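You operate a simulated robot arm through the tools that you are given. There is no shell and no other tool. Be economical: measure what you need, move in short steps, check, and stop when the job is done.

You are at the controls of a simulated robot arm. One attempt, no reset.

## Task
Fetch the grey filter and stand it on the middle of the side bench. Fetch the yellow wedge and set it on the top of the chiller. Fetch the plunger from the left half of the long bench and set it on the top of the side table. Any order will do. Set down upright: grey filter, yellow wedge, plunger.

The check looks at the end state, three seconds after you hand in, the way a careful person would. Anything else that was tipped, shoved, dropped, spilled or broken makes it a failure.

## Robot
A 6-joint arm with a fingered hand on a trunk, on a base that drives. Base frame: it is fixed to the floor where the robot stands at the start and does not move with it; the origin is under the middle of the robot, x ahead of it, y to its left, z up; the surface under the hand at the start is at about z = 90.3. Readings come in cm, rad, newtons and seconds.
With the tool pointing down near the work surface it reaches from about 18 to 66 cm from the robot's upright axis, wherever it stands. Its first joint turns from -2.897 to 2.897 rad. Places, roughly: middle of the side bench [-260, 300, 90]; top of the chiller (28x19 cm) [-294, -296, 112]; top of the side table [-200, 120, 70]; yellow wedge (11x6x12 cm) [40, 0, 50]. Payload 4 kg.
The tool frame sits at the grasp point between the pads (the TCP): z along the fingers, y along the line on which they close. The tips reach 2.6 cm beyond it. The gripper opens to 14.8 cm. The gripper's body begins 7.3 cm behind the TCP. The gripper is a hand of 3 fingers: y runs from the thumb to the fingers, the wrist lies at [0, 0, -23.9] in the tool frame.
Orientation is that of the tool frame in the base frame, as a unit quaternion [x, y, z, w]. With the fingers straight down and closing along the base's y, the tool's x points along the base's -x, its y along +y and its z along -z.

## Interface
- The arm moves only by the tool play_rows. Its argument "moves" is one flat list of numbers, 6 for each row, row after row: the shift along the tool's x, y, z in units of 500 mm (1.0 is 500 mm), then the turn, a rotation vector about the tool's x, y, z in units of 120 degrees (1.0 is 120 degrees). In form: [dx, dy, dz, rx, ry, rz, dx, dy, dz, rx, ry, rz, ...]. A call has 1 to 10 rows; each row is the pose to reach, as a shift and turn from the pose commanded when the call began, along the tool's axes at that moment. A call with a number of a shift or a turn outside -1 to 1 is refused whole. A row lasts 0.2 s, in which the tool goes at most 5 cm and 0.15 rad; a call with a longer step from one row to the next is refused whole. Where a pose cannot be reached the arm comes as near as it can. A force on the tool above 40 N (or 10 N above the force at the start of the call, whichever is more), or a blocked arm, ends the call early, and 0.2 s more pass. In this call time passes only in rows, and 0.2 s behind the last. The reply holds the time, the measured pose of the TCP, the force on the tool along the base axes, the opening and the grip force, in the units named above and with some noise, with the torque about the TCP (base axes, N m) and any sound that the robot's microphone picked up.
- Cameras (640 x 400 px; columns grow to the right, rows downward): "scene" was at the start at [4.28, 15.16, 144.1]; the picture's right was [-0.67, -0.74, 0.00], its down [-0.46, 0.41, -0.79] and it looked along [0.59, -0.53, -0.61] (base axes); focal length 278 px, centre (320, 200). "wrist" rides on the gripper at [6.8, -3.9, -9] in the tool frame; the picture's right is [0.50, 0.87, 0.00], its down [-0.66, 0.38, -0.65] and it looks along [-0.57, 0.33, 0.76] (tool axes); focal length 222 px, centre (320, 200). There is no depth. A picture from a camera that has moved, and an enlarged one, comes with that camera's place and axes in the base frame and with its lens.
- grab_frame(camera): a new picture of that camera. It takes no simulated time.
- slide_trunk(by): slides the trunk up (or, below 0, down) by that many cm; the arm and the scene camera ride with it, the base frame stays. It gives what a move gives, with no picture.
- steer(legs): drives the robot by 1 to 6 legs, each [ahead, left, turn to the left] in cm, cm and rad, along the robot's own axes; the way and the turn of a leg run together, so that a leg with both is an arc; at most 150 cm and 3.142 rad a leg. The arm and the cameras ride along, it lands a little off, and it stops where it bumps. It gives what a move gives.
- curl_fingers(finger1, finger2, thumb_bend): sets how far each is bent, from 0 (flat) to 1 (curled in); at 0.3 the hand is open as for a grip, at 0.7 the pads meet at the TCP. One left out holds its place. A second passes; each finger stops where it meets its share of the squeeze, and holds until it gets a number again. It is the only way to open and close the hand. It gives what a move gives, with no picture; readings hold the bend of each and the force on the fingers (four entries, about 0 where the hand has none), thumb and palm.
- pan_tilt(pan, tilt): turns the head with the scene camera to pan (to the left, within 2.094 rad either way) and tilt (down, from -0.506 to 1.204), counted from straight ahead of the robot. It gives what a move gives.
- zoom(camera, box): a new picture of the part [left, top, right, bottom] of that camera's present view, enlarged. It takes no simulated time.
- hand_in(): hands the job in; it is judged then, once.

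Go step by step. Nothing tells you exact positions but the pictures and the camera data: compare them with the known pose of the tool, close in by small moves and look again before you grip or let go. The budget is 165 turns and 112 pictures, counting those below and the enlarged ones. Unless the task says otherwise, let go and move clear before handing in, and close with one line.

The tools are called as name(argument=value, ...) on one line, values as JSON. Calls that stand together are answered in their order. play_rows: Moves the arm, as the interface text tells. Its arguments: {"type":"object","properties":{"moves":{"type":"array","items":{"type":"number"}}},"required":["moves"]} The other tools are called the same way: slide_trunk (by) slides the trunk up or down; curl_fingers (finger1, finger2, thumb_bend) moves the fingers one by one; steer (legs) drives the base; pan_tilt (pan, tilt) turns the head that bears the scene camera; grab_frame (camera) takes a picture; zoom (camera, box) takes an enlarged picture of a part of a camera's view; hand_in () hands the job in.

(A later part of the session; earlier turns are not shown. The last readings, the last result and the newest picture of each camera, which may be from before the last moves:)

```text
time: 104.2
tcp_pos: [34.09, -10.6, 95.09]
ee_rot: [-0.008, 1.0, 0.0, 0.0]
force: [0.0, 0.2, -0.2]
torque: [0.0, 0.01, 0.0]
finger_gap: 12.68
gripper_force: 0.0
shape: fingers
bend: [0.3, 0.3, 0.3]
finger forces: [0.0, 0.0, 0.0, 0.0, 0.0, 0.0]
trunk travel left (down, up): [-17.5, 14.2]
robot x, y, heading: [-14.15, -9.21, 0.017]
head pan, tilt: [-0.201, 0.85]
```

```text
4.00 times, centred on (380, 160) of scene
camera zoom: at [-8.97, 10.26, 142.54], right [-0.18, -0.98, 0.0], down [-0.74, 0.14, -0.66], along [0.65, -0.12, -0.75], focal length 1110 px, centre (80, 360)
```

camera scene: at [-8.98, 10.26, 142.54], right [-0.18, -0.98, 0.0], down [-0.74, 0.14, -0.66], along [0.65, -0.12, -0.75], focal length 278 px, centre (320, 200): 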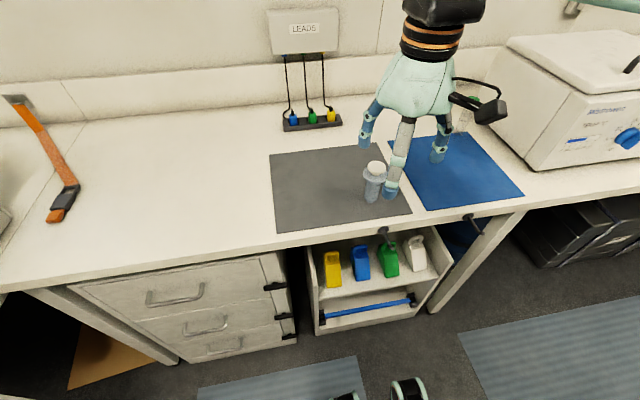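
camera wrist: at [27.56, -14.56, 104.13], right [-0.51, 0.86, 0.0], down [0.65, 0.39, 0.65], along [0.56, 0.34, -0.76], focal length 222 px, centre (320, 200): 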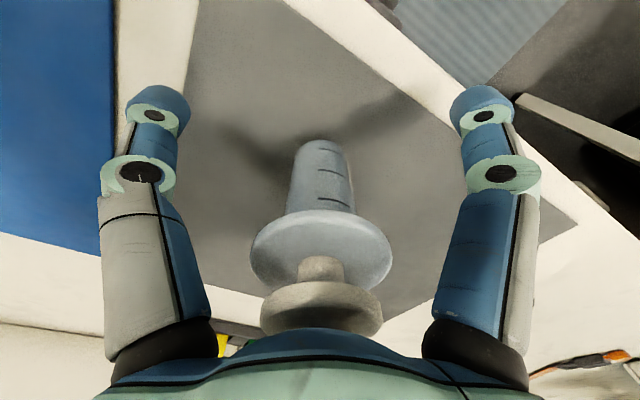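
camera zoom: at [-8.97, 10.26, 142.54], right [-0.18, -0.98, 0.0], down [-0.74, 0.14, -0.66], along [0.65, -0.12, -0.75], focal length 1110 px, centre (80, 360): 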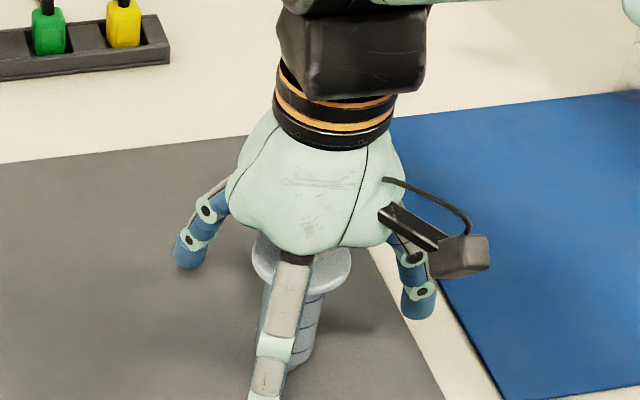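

The digits surround the barrel below the flange. I close.

curl_fingers(finger1=0.7, finger2=0.7, thumb_bend=0.7)

grab_frame(camera="wrist")

```text
time: 105.2
tcp_pos: [34.05, -10.46, 95.18]
ee_rot: [-0.008, 1.0, -0.001, 0.0]
force: [0.8, 0.0, 0.4]
torque: [-0.01, -0.03, -0.01]
finger_gap: 2.46
gripper_force: 13.0
shape: fingers
bend: [0.61, 0.61, 0.64]
finger forces: [8.1, 8.0, 0.0, 0.1, 9.7, 0.0]
trunk travel left (down, up): [-17.5, 14.2]
robot x, y, heading: [-13.96, -9.36, 0.014]
head pan, tilt: [-0.201, 0.85]
```

```text
77 pictures are left
camera wrist: at [27.55, -14.57, 104.15], right [-0.51, 0.86, 0.0], down [0.65, 0.39, 0.65], along [0.56, 0.34, -0.76], focal length 222 px, centre (320, 200)
```

wrist: 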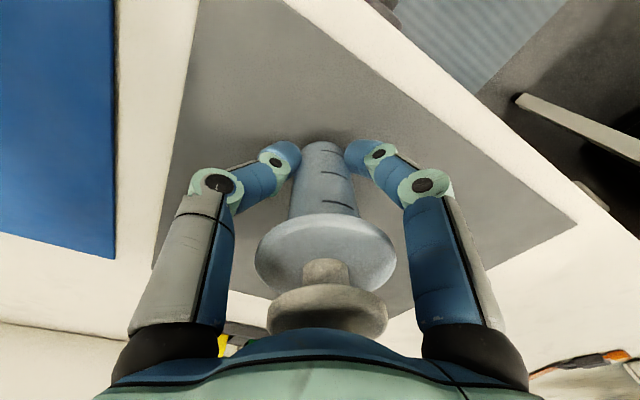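

The plunger is gripped on the barrel. I lift it, pull in and drive to the side table.

play_rows(moves=[0, 0, -0.04, 0, 0, 0, 0, 0, -0.12, 0, 0, 0, 0, 0, -0.21, 0, 0, 0, 0, 0, -0.3, 0, 0, 0, 0, 0, -0.39, 0, 0, 0, 0, 0, -0.44, 0, 0, 0, 0.09, 0, -0.44, 0, 0, 0, 0.18, 0, -0.44, 0, 0, 0, 0.25, 0, -0.44, 0, 0, 0])

grab_frame(camera="wrist")

steer(legs=[[-106, 0, -0.014], [0, 0, 1.571], [141, 0, 0], [0, 0, 1.571]])

pan_tilt(pan=0.0, tilt=0.8)

grab_frame(camera="scene")

```text
time: 107.2
tcp_pos: [21.5, -10.85, 117.24]
ee_rot: [-0.007, 1.0, 0.001, 0.0]
force: [0.3, -0.5, -0.8]
torque: [0.02, -0.03, -0.01]
finger_gap: 2.47
gripper_force: 12.8
shape: fingers
bend: [0.61, 0.61, 0.64]
finger forces: [8.0, 8.0, 0.1, 0.1, 9.7, 0.1]
trunk travel left (down, up): [-17.5, 14.2]
robot x, y, heading: [-14.24, -9.41, 0.018]
head pan, tilt: [-0.201, 0.85]
```

```text
76 pictures are left
camera wrist: at [15.01, -14.79, 126.15], right [-0.51, 0.86, 0.0], down [0.65, 0.39, 0.65], along [0.56, 0.34, -0.76], focal length 222 px, centre (320, 200)
```

wrist: 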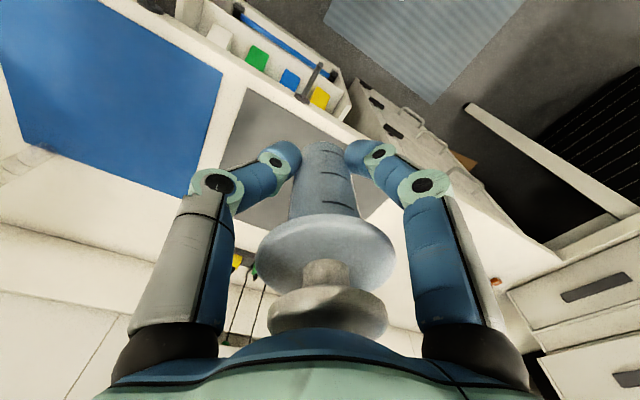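

```text
time: 126.8
tcp_pos: [-155.61, 131.8, 117.03]
ee_rot: [1.0, 0.001, 0.0, 0.001]
force: [0.4, 0.1, -0.6]
torque: [0.0, -0.02, 0.01]
finger_gap: 2.45
gripper_force: 12.9
shape: fingers
bend: [0.61, 0.61, 0.64]
finger forces: [7.7, 8.0, 0.0, 0.0, 9.6, 0.0]
trunk travel left (down, up): [-17.5, 14.2]
robot x, y, heading: [-119.5, 130.32, -3.139]
head pan, tilt: [-0.201, 0.85]
```

```text
time: 127.6
tcp_pos: [-155.57, 131.83, 117.06]
ee_rot: [1.0, 0.002, 0.0, -0.001]
force: [-0.3, -0.8, 0.2]
torque: [-0.04, 0.01, -0.03]
finger_gap: 2.45
gripper_force: 11.9
shape: fingers
bend: [0.61, 0.61, 0.64]
finger forces: [7.5, 8.0, 0.0, 0.0, 9.5, 0.0]
trunk travel left (down, up): [-17.5, 14.2]
robot x, y, heading: [-120.22, 129.93, -3.14]
head pan, tilt: [0.0, 0.799]
```

```text
75 pictures are left
camera scene: at [-125.58, 108.68, 142.94], right [0.0, 1.0, 0.0], down [0.72, 0.0, -0.7], along [-0.7, 0.0, -0.72], focal length 278 px, centre (320, 200)
```

scene: 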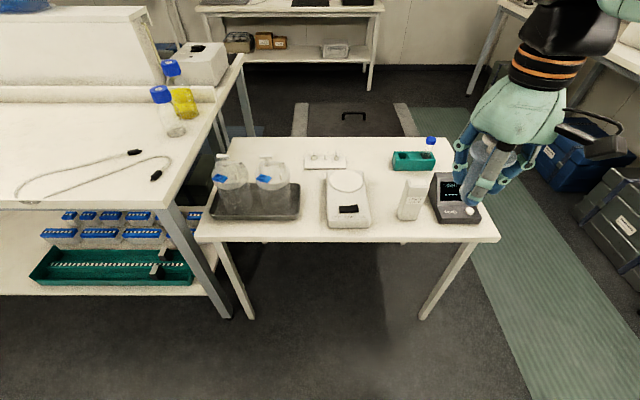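

The table layout matches my map, with target (-202, 132.5). I roll forward and lower the trunk.

steer(legs=[[27, 0, 0]])

slide_trunk(by=-15)

pan_tilt(pan=-0.2, tilt=0.8)

grab_frame(camera="scene")

```text
time: 129.5
tcp_pos: [-182.39, 131.62, 117.05]
ee_rot: [1.0, 0.003, 0.001, 0.0]
force: [0.3, 0.1, -0.5]
torque: [-0.01, -0.01, -0.03]
finger_gap: 2.47
gripper_force: 12.0
shape: fingers
bend: [0.61, 0.61, 0.64]
finger forces: [7.7, 8.0, 0.0, 0.0, 9.5, 0.1]
trunk travel left (down, up): [-17.5, 14.2]
robot x, y, heading: [-146.65, 129.63, -3.14]
head pan, tilt: [0.0, 0.799]
```

```text
time: 131.2
tcp_pos: [-182.42, 131.63, 102.17]
ee_rot: [1.0, 0.003, 0.0, 0.0]
force: [-0.5, 0.2, -0.5]
torque: [0.02, 0.03, -0.01]
finger_gap: 2.46
gripper_force: 12.9
shape: fingers
bend: [0.61, 0.61, 0.64]
finger forces: [7.7, 8.1, 0.0, 0.0, 9.5, 0.0]
trunk travel left (down, up): [-2.5, 29.2]
robot x, y, heading: [-146.75, 129.34, -3.137]
head pan, tilt: [0.0, 0.799]
```

```text
time: 131.9
tcp_pos: [-182.55, 131.58, 102.19]
ee_rot: [1.0, 0.003, 0.0, 0.0]
force: [-0.7, -1.1, -0.2]
torque: [-0.01, -0.04, 0.01]
finger_gap: 2.41
gripper_force: 13.0
shape: fingers
bend: [0.61, 0.61, 0.64]
finger forces: [7.5, 8.0, 0.0, 0.0, 9.5, 0.1]
trunk travel left (down, up): [-2.5, 29.2]
robot x, y, heading: [-146.41, 129.47, -3.136]
head pan, tilt: [-0.201, 0.799]
```

```text
74 pictures are left
camera scene: at [-156.47, 110.13, 127.27], right [0.19, 0.98, 0.0], down [0.7, -0.14, -0.7], along [-0.68, 0.14, -0.72], focal length 278 px, centre (320, 200)
```

scene: 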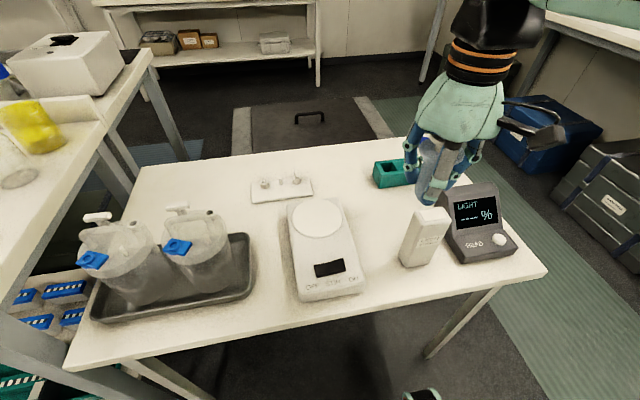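

The light sensor is about 13 cm tall, so I choose (-206, 133.5) to keep the wrist camera clear of it. I roll slightly closer and move above the spot.

steer(legs=[[4, 0, 0]])

play_rows(moves=[-0.09, -0.008, 0, 0, 0, 0, -0.18, -0.018, 0, 0, 0, 0, -0.27, -0.028, 0, 0, 0, 0, -0.36, -0.035, 0, 0, 0, 0, -0.39, -0.038, 0, 0, 0, 0])

grab_frame(camera="scene")

grab_frame(camera="wrist")

```text
time: 132.8
tcp_pos: [-186.54, 131.61, 102.09]
ee_rot: [1.0, 0.003, 0.001, 0.0]
force: [-0.1, 0.1, -0.3]
torque: [-0.01, 0.01, -0.01]
finger_gap: 2.45
gripper_force: 12.1
shape: fingers
bend: [0.61, 0.61, 0.64]
finger forces: [7.6, 8.1, 0.0, 0.0, 9.5, 0.0]
trunk travel left (down, up): [-2.5, 29.2]
robot x, y, heading: [-150.35, 129.79, -3.132]
head pan, tilt: [-0.201, 0.799]
```

```text
time: 134.0
tcp_pos: [-206.02, 133.19, 102.2]
ee_rot: [1.0, 0.003, 0.0, 0.0]
force: [0.3, 0.4, -1.2]
torque: [-0.05, 0.04, -0.05]
finger_gap: 2.4
gripper_force: 12.7
shape: fingers
bend: [0.61, 0.61, 0.64]
finger forces: [7.6, 8.0, 0.0, 0.0, 9.5, 0.1]
trunk travel left (down, up): [-2.5, 29.2]
robot x, y, heading: [-150.84, 129.66, -3.136]
head pan, tilt: [-0.201, 0.799]
```

```text
73 pictures are left
camera scene: at [-160.52, 110.11, 127.27], right [0.19, 0.98, 0.0], down [0.7, -0.14, -0.7], along [-0.68, 0.14, -0.72], focal length 278 px, centre (320, 200)
```

scene: 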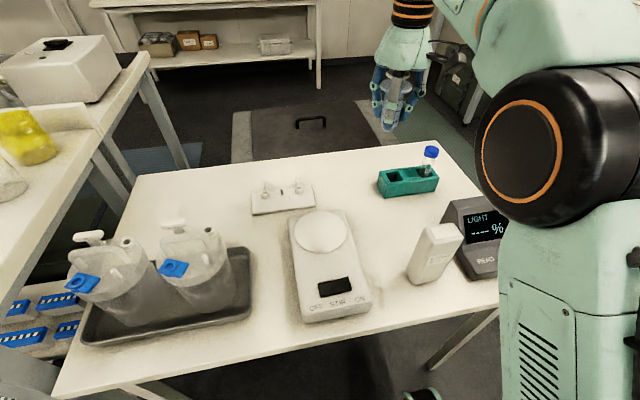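

```text
72 pictures are left
camera wrist: at [-199.03, 137.16, 111.14], right [0.5, -0.86, 0.0], down [-0.65, -0.38, 0.65], along [-0.56, -0.33, -0.76], focal length 222 px, centre (320, 200)
```

wrist: 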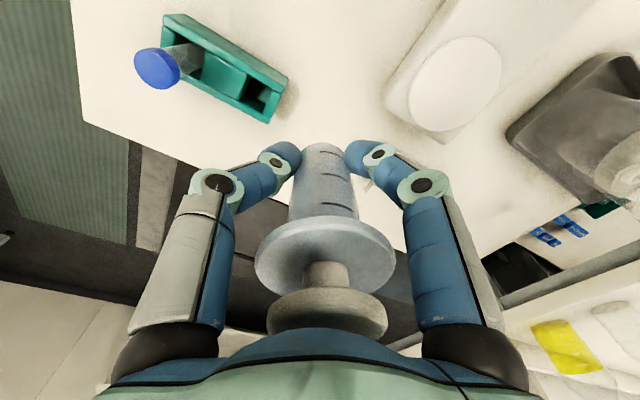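

The spot directly below is free. I descend half way and check the elbow against the sensor and meter.

play_rows(moves=[0, 0, 0.09, 0, 0, 0, 0, 0, 0.18, 0, 0, 0, 0, 0, 0.27, 0, 0, 0])

grab_frame(camera="scene")

grab_frame(camera="wrist")

```text
time: 134.8
tcp_pos: [-205.88, 133.26, 88.62]
ee_rot: [1.0, 0.002, 0.0, 0.001]
force: [-0.1, -0.2, -1.1]
torque: [0.04, 0.05, -0.01]
finger_gap: 2.4
gripper_force: 12.6
shape: fingers
bend: [0.61, 0.61, 0.64]
finger forces: [7.7, 7.9, 0.0, 0.1, 9.5, 0.0]
trunk travel left (down, up): [-2.5, 29.2]
robot x, y, heading: [-150.43, 129.43, -3.136]
head pan, tilt: [-0.201, 0.799]
```

```text
71 pictures are left
camera scene: at [-160.52, 110.11, 127.27], right [0.19, 0.98, 0.0], down [0.7, -0.14, -0.7], along [-0.68, 0.14, -0.72], focal length 278 px, centre (320, 200)
```

scene: 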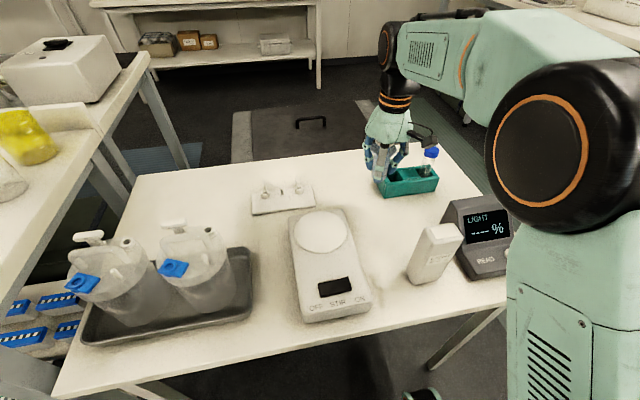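

```text
70 pictures are left
camera wrist: at [-198.97, 137.16, 97.62], right [0.5, -0.86, 0.0], down [-0.65, -0.38, 0.65], along [-0.56, -0.33, -0.76], focal length 222 px, centre (320, 200)
```

wrist: 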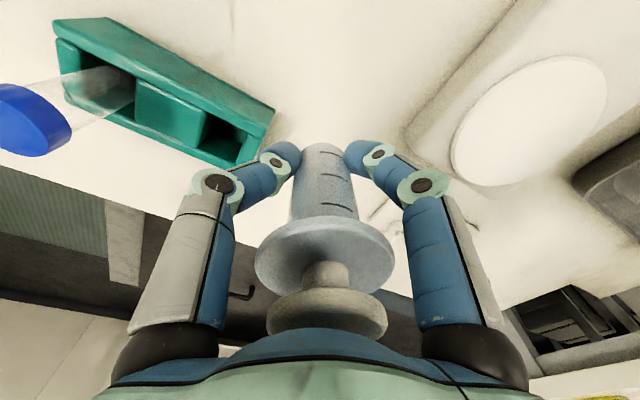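

The elbow is clear. The rack corner may be close to the thumb, so I shift 2 cm toward the robot while I descend further.

play_rows(moves=[0.02, 0, 0, 0, 0, 0, 0.04, 0, 0.02, 0, 0, 0, 0.04, 0, 0.1, 0, 0, 0, 0.04, 0, 0.18, 0, 0, 0, 0.04, 0, 0.22, 0, 0, 0])

zoom(camera="scene", box=[280, 100, 520, 250])

grab_frame(camera="wrist")

```text
time: 136.0
tcp_pos: [-203.85, 133.46, 77.69]
ee_rot: [1.0, 0.003, 0.0, 0.0]
force: [-1.8, 0.3, 8.6]
torque: [0.0, 0.0, 0.01]
finger_gap: 1.95
gripper_force: 11.2
shape: fingers
bend: [0.63, 0.62, 0.66]
finger forces: [7.1, 6.9, 0.1, 0.0, 8.2, 0.1]
trunk travel left (down, up): [-2.5, 29.2]
robot x, y, heading: [-150.82, 129.34, -3.137]
head pan, tilt: [-0.201, 0.799]
```

```text
2.67 times, centred on (400, 175) of scene
camera zoom: at [-160.48, 110.1, 127.28], right [0.19, 0.98, 0.0], down [0.7, -0.14, -0.7], along [-0.68, 0.14, -0.72], focal length 740 px, centre (107, 267)
```

zoom: 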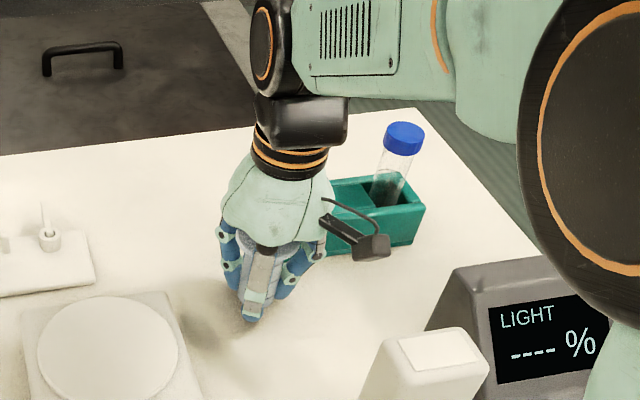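

```text
68 pictures are left
camera wrist: at [-196.99, 137.32, 86.63], right [0.5, -0.86, 0.0], down [-0.65, -0.38, 0.65], along [-0.57, -0.33, -0.76], focal length 222 px, centre (320, 200)
```

wrist: 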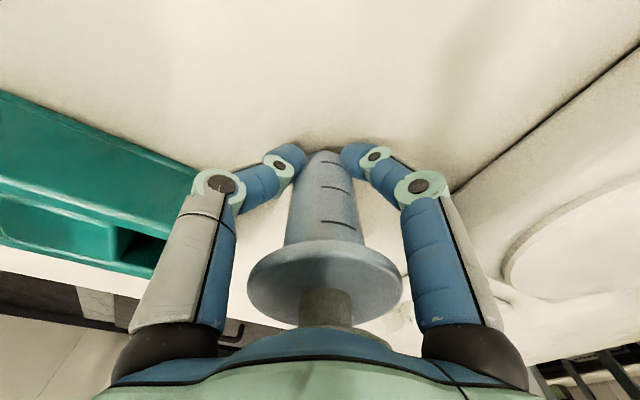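

The plunger has reached the table, whose surface is a little higher than listed (about 72.8). The thumb has about 5 cm to the rack, so I open partway.

curl_fingers(finger1=0.45, finger2=0.45, thumb_bend=0.45)

grab_frame(camera="wrist")

```text
time: 137.0
tcp_pos: [-203.91, 133.42, 77.6]
ee_rot: [1.0, 0.003, 0.0, 0.001]
force: [0.4, 0.4, 0.8]
torque: [0.04, 0.0, 0.0]
finger_gap: 7.82
gripper_force: 0.0
shape: fingers
bend: [0.45, 0.45, 0.45]
finger forces: [0.2, 0.0, 0.0, 0.0, 0.1, 0.0]
trunk travel left (down, up): [-2.5, 29.2]
robot x, y, heading: [-150.59, 129.82, -3.138]
head pan, tilt: [-0.201, 0.799]
```

```text
67 pictures are left
camera wrist: at [-196.99, 137.32, 86.61], right [0.5, -0.86, 0.0], down [-0.65, -0.38, 0.65], along [-0.56, -0.33, -0.76], focal length 222 px, centre (320, 200)
```

wrist: 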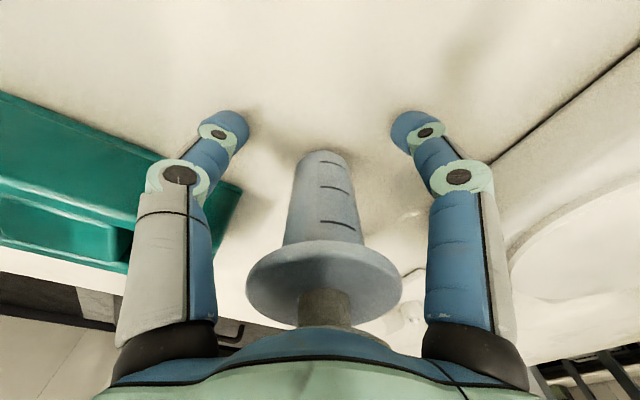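

The plunger stands free. I open slightly more for the flange and rise straight up.

curl_fingers(finger1=0.4, finger2=0.4, thumb_bend=0.4)

play_rows(moves=[0, 0, -0.04, 0, 0, 0, 0, 0, -0.12, 0, 0, 0, 0, 0, -0.21, 0, 0, 0, 0, 0, -0.3, 0, 0, 0, 0, 0, -0.39, 0, 0, 0, 0, 0, -0.47, 0, 0, 0, 0.09, 0, -0.5, 0, 0, 0, 0.18, 0, -0.5, 0, 0, 0, 0.27, 0, -0.5, 0, 0, 0, 0.34, 0, -0.5, 0, 0, 0])

slide_trunk(by=15)

steer(legs=[[-31, 0, 0]])

grab_frame(camera="scene")

```text
time: 138.0
tcp_pos: [-204.04, 133.39, 77.67]
ee_rot: [1.0, 0.003, 0.001, 0.0]
force: [0.8, 0.3, 0.9]
torque: [0.0, 0.0, 0.01]
finger_gap: 9.45
gripper_force: 0.0
shape: fingers
bend: [0.4, 0.4, 0.4]
finger forces: [0.0, 0.1, 0.0, 0.0, 0.0, 0.0]
trunk travel left (down, up): [-2.5, 29.2]
robot x, y, heading: [-150.93, 129.68, -3.135]
head pan, tilt: [-0.201, 0.799]
```

```text
time: 140.2
tcp_pos: [-186.83, 133.49, 102.57]
ee_rot: [1.0, 0.002, 0.0, -0.001]
force: [0.2, -0.3, 0.0]
torque: [0.02, -0.01, -0.02]
finger_gap: 9.48
gripper_force: 0.1
shape: fingers
bend: [0.4, 0.4, 0.4]
finger forces: [0.0, 0.0, 0.0, 0.0, 0.1, 0.1]
trunk travel left (down, up): [-2.5, 29.2]
robot x, y, heading: [-150.47, 130.02, -3.139]
head pan, tilt: [-0.201, 0.799]
```

```text
time: 142.0
tcp_pos: [-186.89, 133.53, 117.61]
ee_rot: [1.0, 0.003, 0.0, 0.0]
force: [-0.5, -0.8, -0.3]
torque: [0.0, 0.01, 0.03]
finger_gap: 9.47
gripper_force: 0.1
shape: fingers
bend: [0.4, 0.4, 0.4]
finger forces: [0.1, 0.0, 0.0, 0.0, 0.0, 0.0]
trunk travel left (down, up): [-17.5, 14.2]
robot x, y, heading: [-150.81, 129.9, -3.134]
head pan, tilt: [-0.201, 0.799]
```

```text
time: 144.1
tcp_pos: [-155.92, 133.68, 117.73]
ee_rot: [1.0, 0.001, 0.0, 0.0]
force: [-0.3, 0.4, 0.2]
torque: [0.0, 0.01, -0.01]
finger_gap: 9.46
gripper_force: 0.0
shape: fingers
bend: [0.4, 0.4, 0.4]
finger forces: [0.0, 0.0, 0.0, 0.0, 0.0, 0.0]
trunk travel left (down, up): [-17.5, 14.2]
robot x, y, heading: [-119.6, 129.43, -3.137]
head pan, tilt: [-0.201, 0.799]
```

```text
66 pictures are left
camera scene: at [-125.34, 110.27, 142.95], right [0.2, 0.98, 0.0], down [0.7, -0.14, -0.7], along [-0.68, 0.14, -0.72], focal length 278 px, centre (320, 200)
```

scene: 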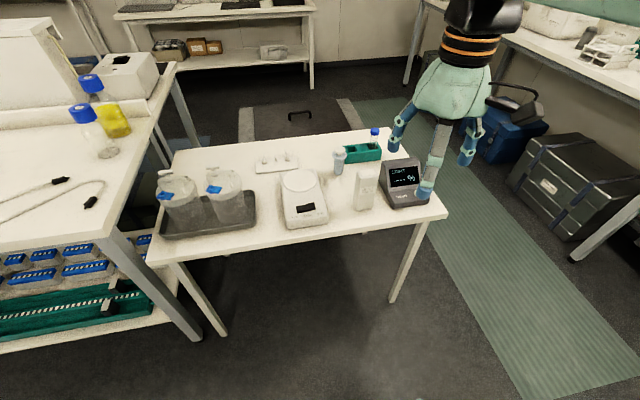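

The plunger stands upright on the side table. Now I drive back toward the long bench to view the wedge cart from the front.

steer(legs=[[0, 0, -1.571], [-129, 0, 0], [0, 0, -1.571], [45, 0, 0]])

slide_trunk(by=-17)

pan_tilt(pan=0.0, tilt=0.6)

grab_frame(camera="scene")

```text
time: 160.6
tcp_pos: [-38.39, -4.77, 117.58]
ee_rot: [0.004, 1.0, 0.0, 0.0]
force: [0.1, -0.2, 0.0]
torque: [0.02, 0.0, -0.04]
finger_gap: 9.5
gripper_force: 0.0
shape: fingers
bend: [0.4, 0.4, 0.4]
finger forces: [0.0, 0.1, 0.0, 0.0, 0.1, 0.0]
trunk travel left (down, up): [-17.5, 14.2]
robot x, y, heading: [-75.19, -0.66, -0.014]
head pan, tilt: [-0.201, 0.799]
```

```text
time: 162.5
tcp_pos: [-38.42, -4.66, 100.59]
ee_rot: [0.006, 1.0, 0.0, 0.0]
force: [-0.6, -0.5, -0.7]
torque: [-0.03, 0.0, -0.02]
finger_gap: 9.48
gripper_force: 0.1
shape: fingers
bend: [0.4, 0.4, 0.4]
finger forces: [0.0, 0.0, 0.0, 0.0, 0.0, 0.0]
trunk travel left (down, up): [-0.5, 31.2]
robot x, y, heading: [-74.98, -0.13, -0.007]
head pan, tilt: [-0.201, 0.799]
```

```text
time: 163.2
tcp_pos: [-38.47, -4.68, 100.74]
ee_rot: [0.005, 1.0, 0.0, -0.001]
force: [0.5, 0.9, -0.3]
torque: [-0.03, 0.0, 0.0]
finger_gap: 9.43
gripper_force: 0.0
shape: fingers
bend: [0.4, 0.4, 0.4]
finger forces: [0.0, 0.0, 0.0, 0.1, 0.0, 0.0]
trunk travel left (down, up): [-0.5, 31.2]
robot x, y, heading: [-74.57, -0.24, -0.012]
head pan, tilt: [0.0, 0.6]
```

```text
65 pictures are left
camera scene: at [-63.25, 20.56, 127.35], right [-0.01, -1.0, 0.0], down [-0.57, 0.01, -0.82], along [0.82, -0.01, -0.57], focal length 278 px, centre (320, 200)
```

scene: 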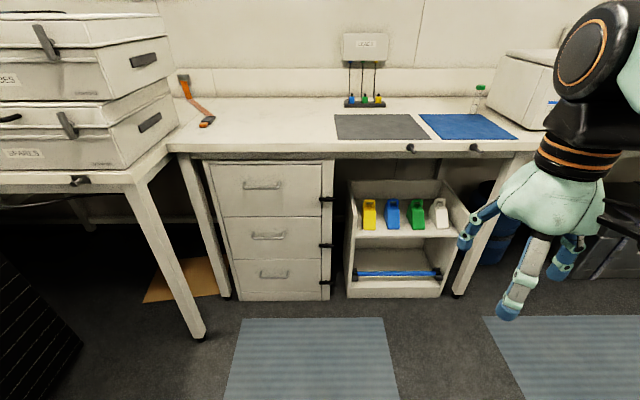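

zoom(camera="scene", box=[330, 140, 490, 240])

```text
4.00 times, centred on (410, 190) of scene
camera zoom: at [-63.25, 20.56, 127.35], right [-0.01, -1.0, 0.0], down [-0.57, 0.01, -0.82], along [0.82, -0.01, -0.57], focal length 1110 px, centre (-40, 240)
```

zoom: 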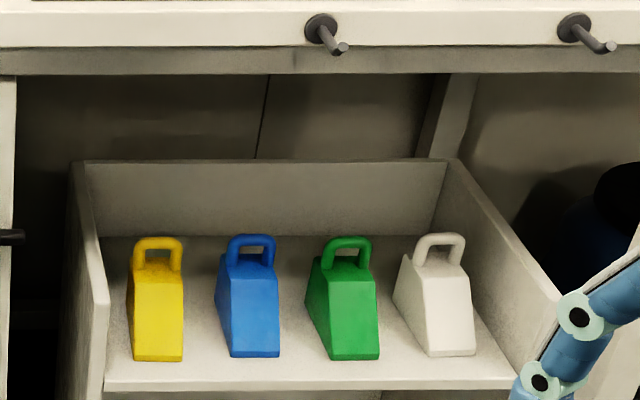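

Each wedge carries a loop handle on top, and the cart walls come up about as high as the wedges. I zoom in tightly to measure the yellow one before planning the grip.

zoom(camera="scene", box=[345, 180, 409, 240])

steer(legs=[[25, 40, 0]])

pan_tilt(pan=-0.75, tilt=0.7)

grab_frame(camera="scene")

```text
6.67 times, centred on (377, 210) of scene
camera zoom: at [-63.25, 20.56, 127.35], right [-0.01, -1.0, 0.0], down [-0.57, 0.01, -0.82], along [0.82, -0.01, -0.57], focal length 1850 px, centre (-60, 133)
```

zoom: 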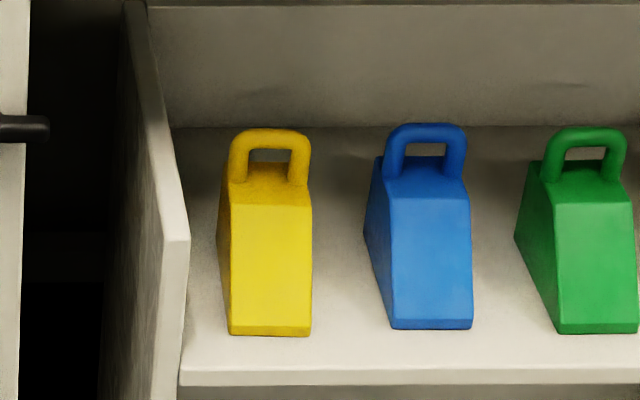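

```text
time: 167.2
tcp_pos: [-13.12, 34.81, 100.59]
ee_rot: [0.004, 1.0, 0.0, 0.0]
force: [1.0, 0.0, 0.0]
torque: [-0.01, 0.02, -0.02]
finger_gap: 9.46
gripper_force: 0.0
shape: fingers
bend: [0.4, 0.4, 0.4]
finger forces: [0.1, 0.0, 0.0, 0.1, 0.1, 0.0]
trunk travel left (down, up): [-0.5, 31.2]
robot x, y, heading: [-49.68, 39.06, -0.008]
head pan, tilt: [0.0, 0.6]
```

```text
time: 168.3
tcp_pos: [-13.1, 34.9, 100.66]
ee_rot: [0.005, 1.0, 0.0, -0.001]
force: [0.6, -0.3, 1.0]
torque: [0.02, 0.05, 0.0]
finger_gap: 9.43
gripper_force: 0.1
shape: fingers
bend: [0.4, 0.4, 0.4]
finger forces: [0.0, 0.0, 0.0, 0.0, 0.1, 0.0]
trunk travel left (down, up): [-0.5, 31.2]
robot x, y, heading: [-49.15, 39.11, -0.005]
head pan, tilt: [-0.75, 0.7]
```

```text
62 pictures are left
camera scene: at [-40.6, 54.19, 126.5], right [-0.69, -0.73, 0.0], down [-0.47, 0.44, -0.77], along [0.56, -0.53, -0.64], focal length 278 px, centre (320, 200)
```

scene: 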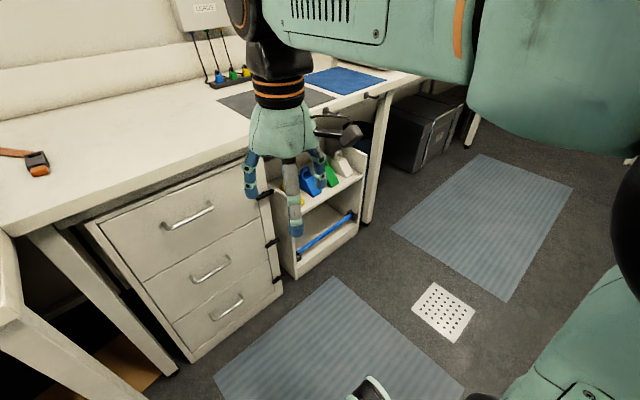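

The hand hides the wedge from here, so I'll use the wrist camera. I move in front of the cart and pitch the hand forward.

steer(legs=[[14, -40, 0.005]])

play_rows(moves=[0, 0, 0.04, 0, -0.065, 0, 0, 0, 0.08, 0, -0.13, 0, 0, 0, 0.12, 0, -0.195, 0, 0, 0, 0.16, 0, -0.26, 0, 0, 0, 0.2, 0, -0.325, 0, 0, 0, 0.24, 0, -0.39, 0, 0, 0, 0.28, 0, -0.455, 0])

grab_frame(camera="wrist")

pan_tilt(pan=-0.2, tilt=0.75)

grab_frame(camera="scene")

```text
time: 172.4
tcp_pos: [0.28, -5.25, 100.62]
ee_rot: [0.004, 1.0, 0.0, 0.0]
force: [0.2, -0.4, -0.1]
torque: [0.0, 0.0, 0.0]
finger_gap: 9.46
gripper_force: 0.0
shape: fingers
bend: [0.4, 0.4, 0.4]
finger forces: [0.1, 0.0, 0.0, 0.0, 0.0, 0.1]
trunk travel left (down, up): [-0.5, 31.2]
robot x, y, heading: [-35.98, -0.91, -0.008]
head pan, tilt: [-0.75, 0.7]
```

```text
time: 174.0
tcp_pos: [1.53, -4.37, 91.08]
ee_rot: [0.006, 0.892, -0.004, 0.453]
force: [-0.4, 0.3, -0.7]
torque: [-0.01, 0.0, 0.02]
finger_gap: 9.46
gripper_force: 0.1
shape: fingers
bend: [0.4, 0.4, 0.4]
finger forces: [0.0, 0.0, 0.0, 0.0, 0.0, 0.1]
out of reach, approached as far as the arm can: row 7
trunk travel left (down, up): [-0.5, 31.2]
robot x, y, heading: [-36.28, -0.61, -0.006]
head pan, tilt: [-0.75, 0.7]
```

```text
61 pictures are left
camera wrist: at [-9.55, -8.13, 90.94], right [-0.28, 0.87, -0.41], down [-0.14, 0.38, 0.91], along [0.95, 0.31, 0.01], focal length 222 px, centre (320, 200)
```

wrist: 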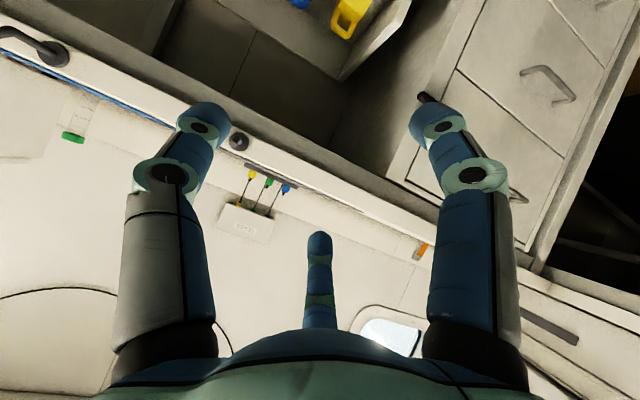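

```text
time: 174.9
tcp_pos: [1.61, -4.34, 91.07]
ee_rot: [0.005, 0.892, -0.002, 0.452]
force: [-0.4, 0.3, -0.2]
torque: [0.01, 0.01, -0.02]
finger_gap: 9.49
gripper_force: 0.0
shape: fingers
bend: [0.4, 0.4, 0.4]
finger forces: [0.0, 0.0, 0.1, 0.0, 0.0, 0.1]
trunk travel left (down, up): [-0.5, 31.2]
robot x, y, heading: [-35.94, -0.68, -0.007]
head pan, tilt: [-0.201, 0.75]
```

```text
60 pictures are left
camera scene: at [-25.22, 18.29, 126.07], right [-0.21, -0.98, 0.0], down [-0.67, 0.14, -0.73], along [0.72, -0.15, -0.68], focal length 278 px, centre (320, 200)
```

scene: 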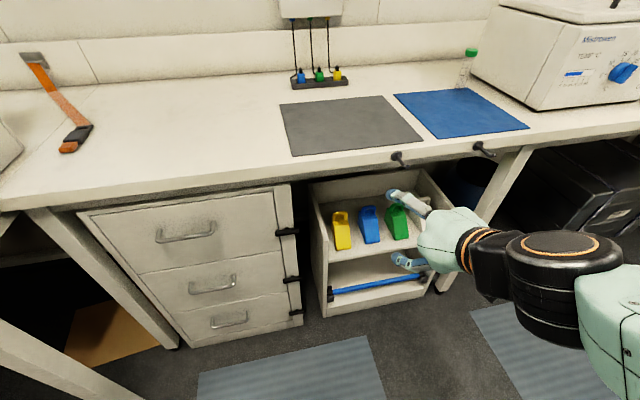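

The hand pitches forward to about 36° below horizontal. I test how low the arm can go in front of the cart.

play_rows(moves=[0.048, 0, 0.076, 0, 0, 0, 0.096, 0, 0.152, 0, 0, 0, 0.144, 0, 0.228, 0, 0, 0, 0.191, 0, 0.305, 0, 0, 0, 0.239, 0, 0.381, 0, 0, 0, 0.287, 0, 0.457, 0, 0, 0])

grab_frame(camera="scene")

grab_frame(camera="wrist")

```text
time: 176.3
tcp_pos: [2.39, -2.32, 90.86]
ee_rot: [0.005, 0.89, -0.003, 0.456]
force: [0.1, 0.0, -0.1]
torque: [0.01, 0.03, -0.01]
finger_gap: 9.46
gripper_force: 0.1
shape: fingers
bend: [0.4, 0.4, 0.4]
finger forces: [0.0, 0.1, 0.0, 0.1, 0.0, 0.0]
out of reach, approached as far as the arm can: row 1, 2, 3, 4, 5, 6
trunk travel left (down, up): [-0.5, 31.2]
robot x, y, heading: [-36.26, -1.12, -0.008]
head pan, tilt: [-0.201, 0.75]
```

```text
59 pictures are left
camera scene: at [-25.22, 18.3, 126.07], right [-0.21, -0.98, 0.0], down [-0.67, 0.14, -0.73], along [0.72, -0.15, -0.68], focal length 278 px, centre (320, 200)
```

scene: 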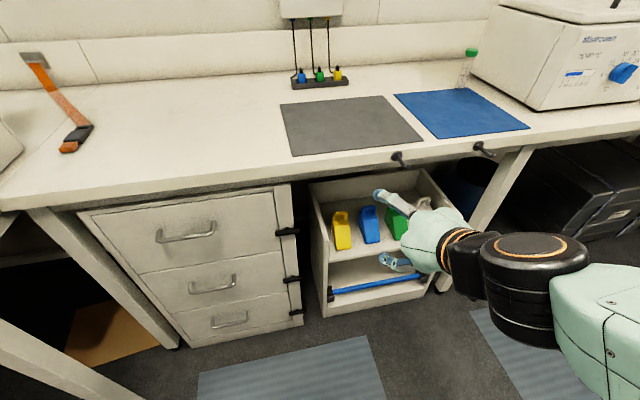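

```text
58 pictures are left
camera wrist: at [-8.7, -6.04, 90.61], right [-0.28, 0.87, -0.41], down [-0.14, 0.38, 0.91], along [0.95, 0.32, 0.02], focal length 222 px, centre (320, 200)
```

wrist: 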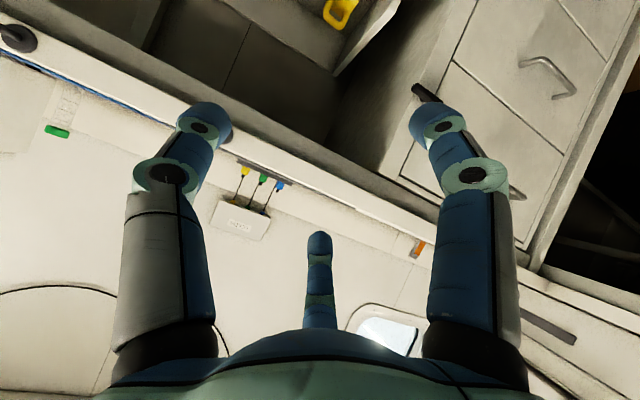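

The wrist is folded too close to the robot's axis. I back the base off, extend the arm outward and then lower it.

steer(legs=[[-30, 0, 0]])

play_rows(moves=[-0.05, 0, 0.07, 0, 0, 0, -0.1, 0, 0.14, 0, 0, 0, -0.15, 0, 0.21, 0, 0, 0, -0.2, 0, 0.28, 0, 0, 0, -0.25, 0, 0.35, 0, 0, 0, -0.3, 0, 0.42, 0, 0, 0])

play_rows(moves=[0.07, 0, 0.05, 0, 0, 0, 0.14, 0, 0.1, 0, 0, 0, 0.21, 0, 0.15, 0, 0, 0, 0.28, 0, 0.2, 0, 0, 0, 0.35, 0, 0.25, 0, 0, 0, 0.42, 0, 0.3, 0, 0, 0])

grab_frame(camera="scene")

```text
time: 178.4
tcp_pos: [-27.44, -1.89, 90.77]
ee_rot: [0.004, 0.89, -0.002, 0.456]
force: [-0.7, 0.4, 0.0]
torque: [-0.03, 0.01, 0.03]
finger_gap: 9.48
gripper_force: 0.2
shape: fingers
bend: [0.4, 0.4, 0.4]
finger forces: [0.0, 0.0, 0.1, 0.0, 0.0, 0.0]
trunk travel left (down, up): [-0.5, 31.2]
robot x, y, heading: [-65.75, -0.54, -0.007]
head pan, tilt: [-0.201, 0.75]
```

```text
time: 179.8
tcp_pos: [-1.67, -2.35, 90.74]
ee_rot: [0.005, 0.89, -0.002, 0.455]
force: [0.5, 0.0, -0.1]
torque: [0.01, -0.02, 0.02]
finger_gap: 9.47
gripper_force: 0.0
shape: fingers
bend: [0.4, 0.4, 0.4]
finger forces: [0.0, 0.0, 0.1, 0.0, 0.0, 0.1]
out of reach, approached as far as the arm can: row 1, 2, 3
trunk travel left (down, up): [-0.5, 31.2]
robot x, y, heading: [-65.75, -0.7, -0.007]
head pan, tilt: [-0.201, 0.75]
```

```text
time: 181.2
tcp_pos: [-1.63, -2.13, 65.02]
ee_rot: [0.003, 0.89, -0.002, 0.456]
force: [0.7, -0.2, 0.3]
torque: [0.0, 0.02, 0.03]
finger_gap: 9.48
gripper_force: 0.0
shape: fingers
bend: [0.4, 0.4, 0.4]
finger forces: [0.0, 0.1, 0.0, 0.1, 0.0, 0.0]
out of reach, approached as far as the arm can: row 1, 2
trunk travel left (down, up): [-0.5, 31.2]
robot x, y, heading: [-66.01, -0.32, -0.006]
head pan, tilt: [-0.201, 0.75]
```

```text
57 pictures are left
camera scene: at [-55.16, 18.57, 126.07], right [-0.21, -0.98, 0.0], down [-0.67, 0.14, -0.73], along [0.72, -0.15, -0.68], focal length 278 px, centre (320, 200)
```

scene: 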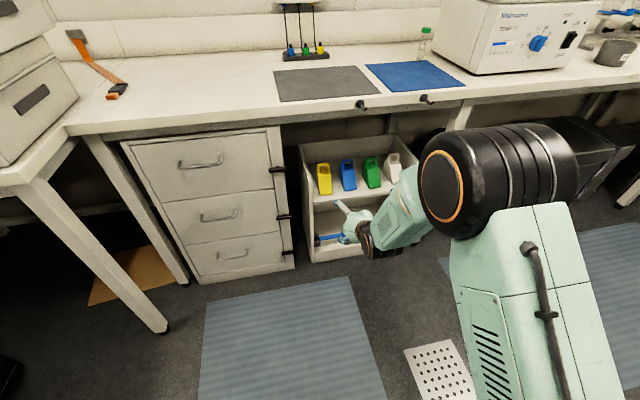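

The arm gets down to z=65 here. I look closely at the wedge from this second viewpoint and through the wrist camera.

zoom(camera="scene", box=[295, 140, 375, 215])

grab_frame(camera="wrist")

```text
5.33 times, centred on (335, 178) of scene
camera zoom: at [-55.16, 18.57, 126.07], right [-0.21, -0.98, 0.0], down [-0.67, 0.14, -0.73], along [0.72, -0.15, -0.68], focal length 1480 px, centre (240, 320)
```

zoom: 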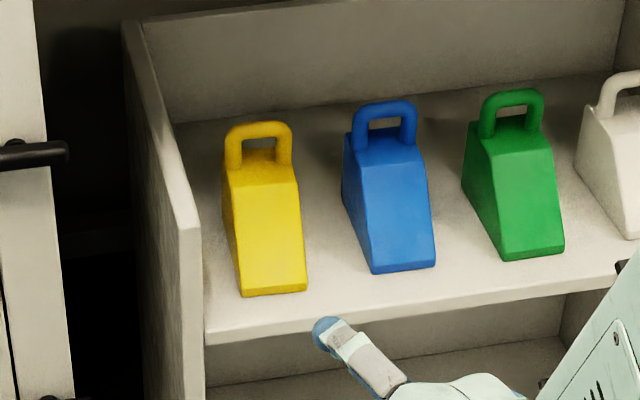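

```text
55 pictures are left
camera wrist: at [-12.88, -6.05, 64.74], right [-0.28, 0.87, -0.41], down [-0.14, 0.38, 0.91], along [0.95, 0.32, 0.02], focal length 222 px, centre (320, 200)
```

wrist: 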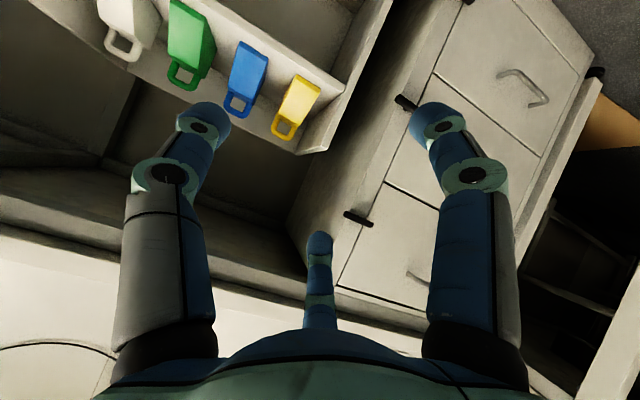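

zoom(camera="wrist", box=[230, 50, 350, 170])

```text
3.33 times, centred on (290, 110) of wrist
camera zoom: at [-12.88, -6.05, 64.74], right [-0.28, 0.87, -0.41], down [-0.14, 0.38, 0.91], along [0.95, 0.32, 0.02], focal length 740 px, centre (420, 500)
```

zoom: 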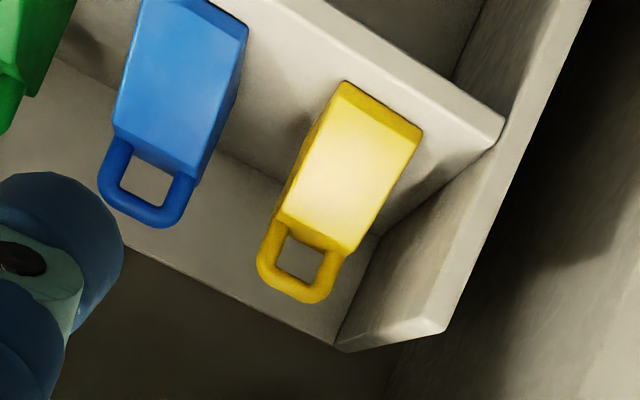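

I now have solid geometry: the yellow handle bar is at about (40.8, -3, 56.2) and runs along y, 5.6 cm wide, and the block top is at z 52.5. I'll roll the hand so the thumb comes over the bar and the two fingers straddle the handle's sides.

play_rows(moves=[0, 0, 0, 0, 0, -0.07, 0, 0, 0, 0, 0, -0.14, 0, 0, 0, 0, 0, -0.21, 0, 0, 0, 0, 0, -0.28, 0, 0, 0, 0, 0, -0.35, 0, 0, 0, 0, 0, -0.42, 0, 0, 0, 0, 0, -0.49, 0, 0, 0, 0, 0, -0.56, 0, 0, 0, 0, 0, -0.63, 0, 0, 0, 0, 0, -0.69])

play_rows(moves=[0, 0, 0, 0, 0, -0.06])

curl_fingers(finger1=0.45, finger2=0.45, thumb_bend=0.42)

grab_frame(camera="wrist")

grab_frame(camera="scene")

```text
time: 183.4
tcp_pos: [-1.82, -2.21, 64.81]
ee_rot: [-0.587, 0.669, -0.303, 0.34]
force: [-0.7, 0.1, -0.5]
torque: [-0.04, 0.01, 0.0]
finger_gap: 9.53
gripper_force: 0.0
shape: fingers
bend: [0.4, 0.4, 0.4]
finger forces: [0.0, 0.1, 0.0, 0.0, 0.0, 0.0]
trunk travel left (down, up): [-0.5, 31.2]
robot x, y, heading: [-65.83, -0.57, -0.004]
head pan, tilt: [-0.201, 0.75]
```

```text
time: 183.8
tcp_pos: [-1.55, -3.63, 65.24]
ee_rot: [-0.628, 0.632, -0.313, 0.329]
force: [0.2, -0.3, -0.3]
torque: [0.01, 0.0, 0.0]
finger_gap: 9.49
gripper_force: 0.0
shape: fingers
bend: [0.4, 0.4, 0.4]
finger forces: [0.0, 0.1, 0.0, 0.0, 0.0, 0.1]
out of reach, approached as far as the arm can: row 1
trunk travel left (down, up): [-0.5, 31.2]
robot x, y, heading: [-66.16, -0.51, -0.011]
head pan, tilt: [-0.201, 0.75]
```

```text
time: 184.8
tcp_pos: [-1.43, -3.73, 65.31]
ee_rot: [-0.628, 0.632, -0.313, 0.329]
force: [0.5, 0.1, 0.3]
torque: [-0.01, -0.01, 0.0]
finger_gap: 8.43
gripper_force: 0.1
shape: fingers
bend: [0.45, 0.45, 0.42]
finger forces: [0.1, 0.0, 0.0, 0.1, 0.1, 0.0]
trunk travel left (down, up): [-0.5, 31.2]
robot x, y, heading: [-65.9, -0.39, -0.002]
head pan, tilt: [-0.201, 0.75]
```

```text
53 pictures are left
camera wrist: at [-6.27, -10.67, 73.57], right [-0.51, -0.49, -0.71], down [-0.75, 0.65, 0.09], along [0.42, 0.58, -0.7], focal length 222 px, centre (320, 200)
```

wrist: 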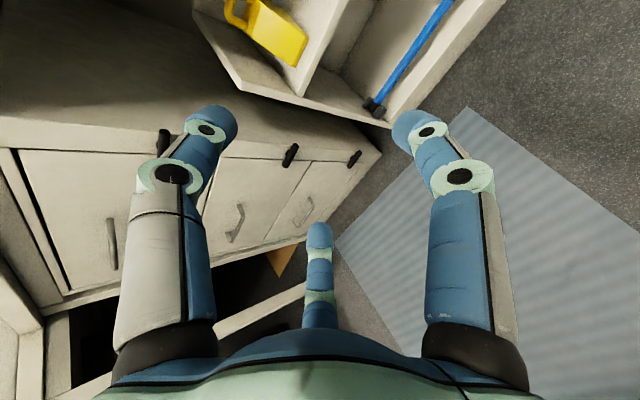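

```text
52 pictures are left
camera scene: at [-55.18, 18.57, 126.07], right [-0.21, -0.98, 0.0], down [-0.67, 0.14, -0.73], along [0.72, -0.15, -0.68], focal length 278 px, centre (320, 200)
```

scene: 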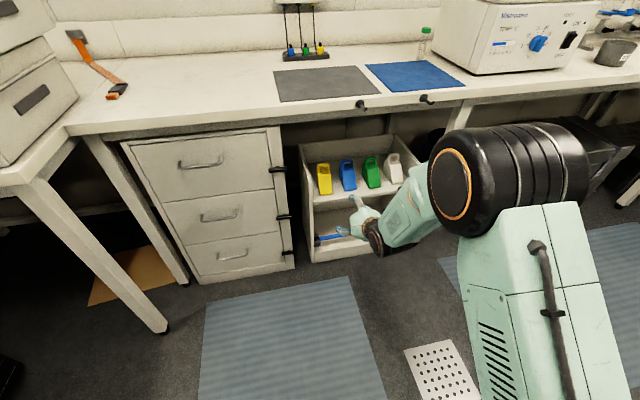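

The roll is right: thumb above, fingers straddling left and right. I lower to z≈55.5 while still clear of the cart, with a small y correction.

play_rows(moves=[-0.007, 0.039, 0.029, 0, 0, 0, -0.014, 0.078, 0.057, 0, 0, 0, -0.014, 0.118, 0.086, 0, 0, 0, -0.014, 0.157, 0.114, 0, 0, 0])

```text
time: 185.8
tcp_pos: [-0.83, -4.59, 56.0]
ee_rot: [-0.627, 0.633, -0.309, 0.332]
force: [-0.8, -1.3, -0.1]
torque: [0.0, 0.01, -0.02]
finger_gap: 8.4
gripper_force: 0.0
shape: fingers
bend: [0.45, 0.45, 0.42]
finger forces: [0.0, 0.0, 0.0, 0.0, 0.0, 0.1]
out of reach, approached as far as the arm can: row 1, 2, 3, 4
trunk travel left (down, up): [-0.5, 31.2]
robot x, y, heading: [-65.67, -0.48, -0.005]
head pan, tilt: [-0.201, 0.75]
```

The wrist roll is at its limit, so I back it off 6° to regain freedom, then drive closer.

play_rows(moves=[0, 0, 0, 0, 0, 0.05])

steer(legs=[[24, 1.5, 0.005]])

grab_frame(camera="scene")

grab_frame(camera="wrist")

```text
time: 186.2
tcp_pos: [-0.79, -4.77, 56.02]
ee_rot: [-0.592, 0.665, -0.307, 0.337]
force: [0.0, 0.4, -0.5]
torque: [-0.01, -0.04, 0.04]
finger_gap: 8.4
gripper_force: 0.0
shape: fingers
bend: [0.45, 0.45, 0.42]
finger forces: [0.1, 0.0, 0.0, 0.0, 0.1, 0.0]
trunk travel left (down, up): [-0.5, 31.2]
robot x, y, heading: [-65.97, -0.58, -0.009]
head pan, tilt: [-0.201, 0.75]
```

```text
time: 188.0
tcp_pos: [23.16, -3.07, 56.03]
ee_rot: [-0.594, 0.663, -0.307, 0.337]
force: [1.0, 0.1, 0.1]
torque: [0.01, -0.01, 0.04]
finger_gap: 8.39
gripper_force: 0.1
shape: fingers
bend: [0.45, 0.45, 0.42]
finger forces: [0.0, 0.1, 0.0, 0.0, 0.1, 0.0]
trunk travel left (down, up): [-0.5, 31.2]
robot x, y, heading: [-42.07, 0.42, 0.003]
head pan, tilt: [-0.201, 0.75]
```

```text
51 pictures are left
camera scene: at [-31.29, 19.95, 126.07], right [-0.2, -0.98, 0.0], down [-0.67, 0.14, -0.73], along [0.72, -0.15, -0.68], focal length 278 px, centre (320, 200)
```

scene: 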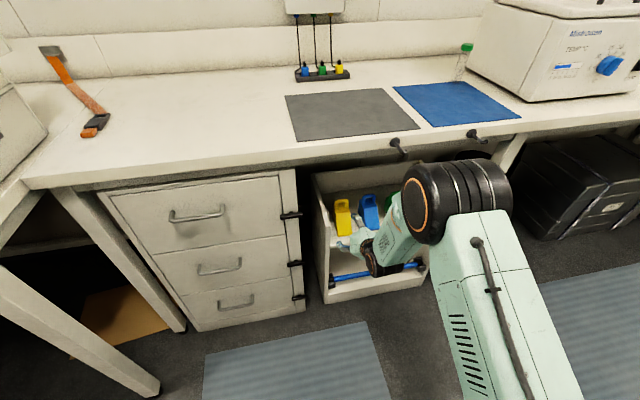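

```text
50 pictures are left
camera wrist: at [17.84, -10.19, 63.86], right [-0.54, -0.4, -0.74], down [-0.71, 0.69, 0.13], along [0.46, 0.59, -0.66], focal length 222 px, centre (320, 200)
```

wrist: 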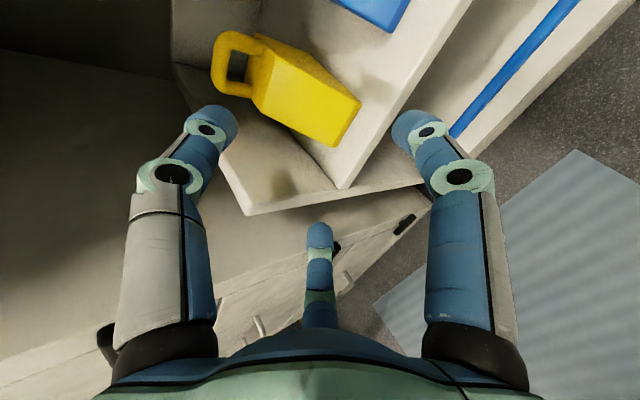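

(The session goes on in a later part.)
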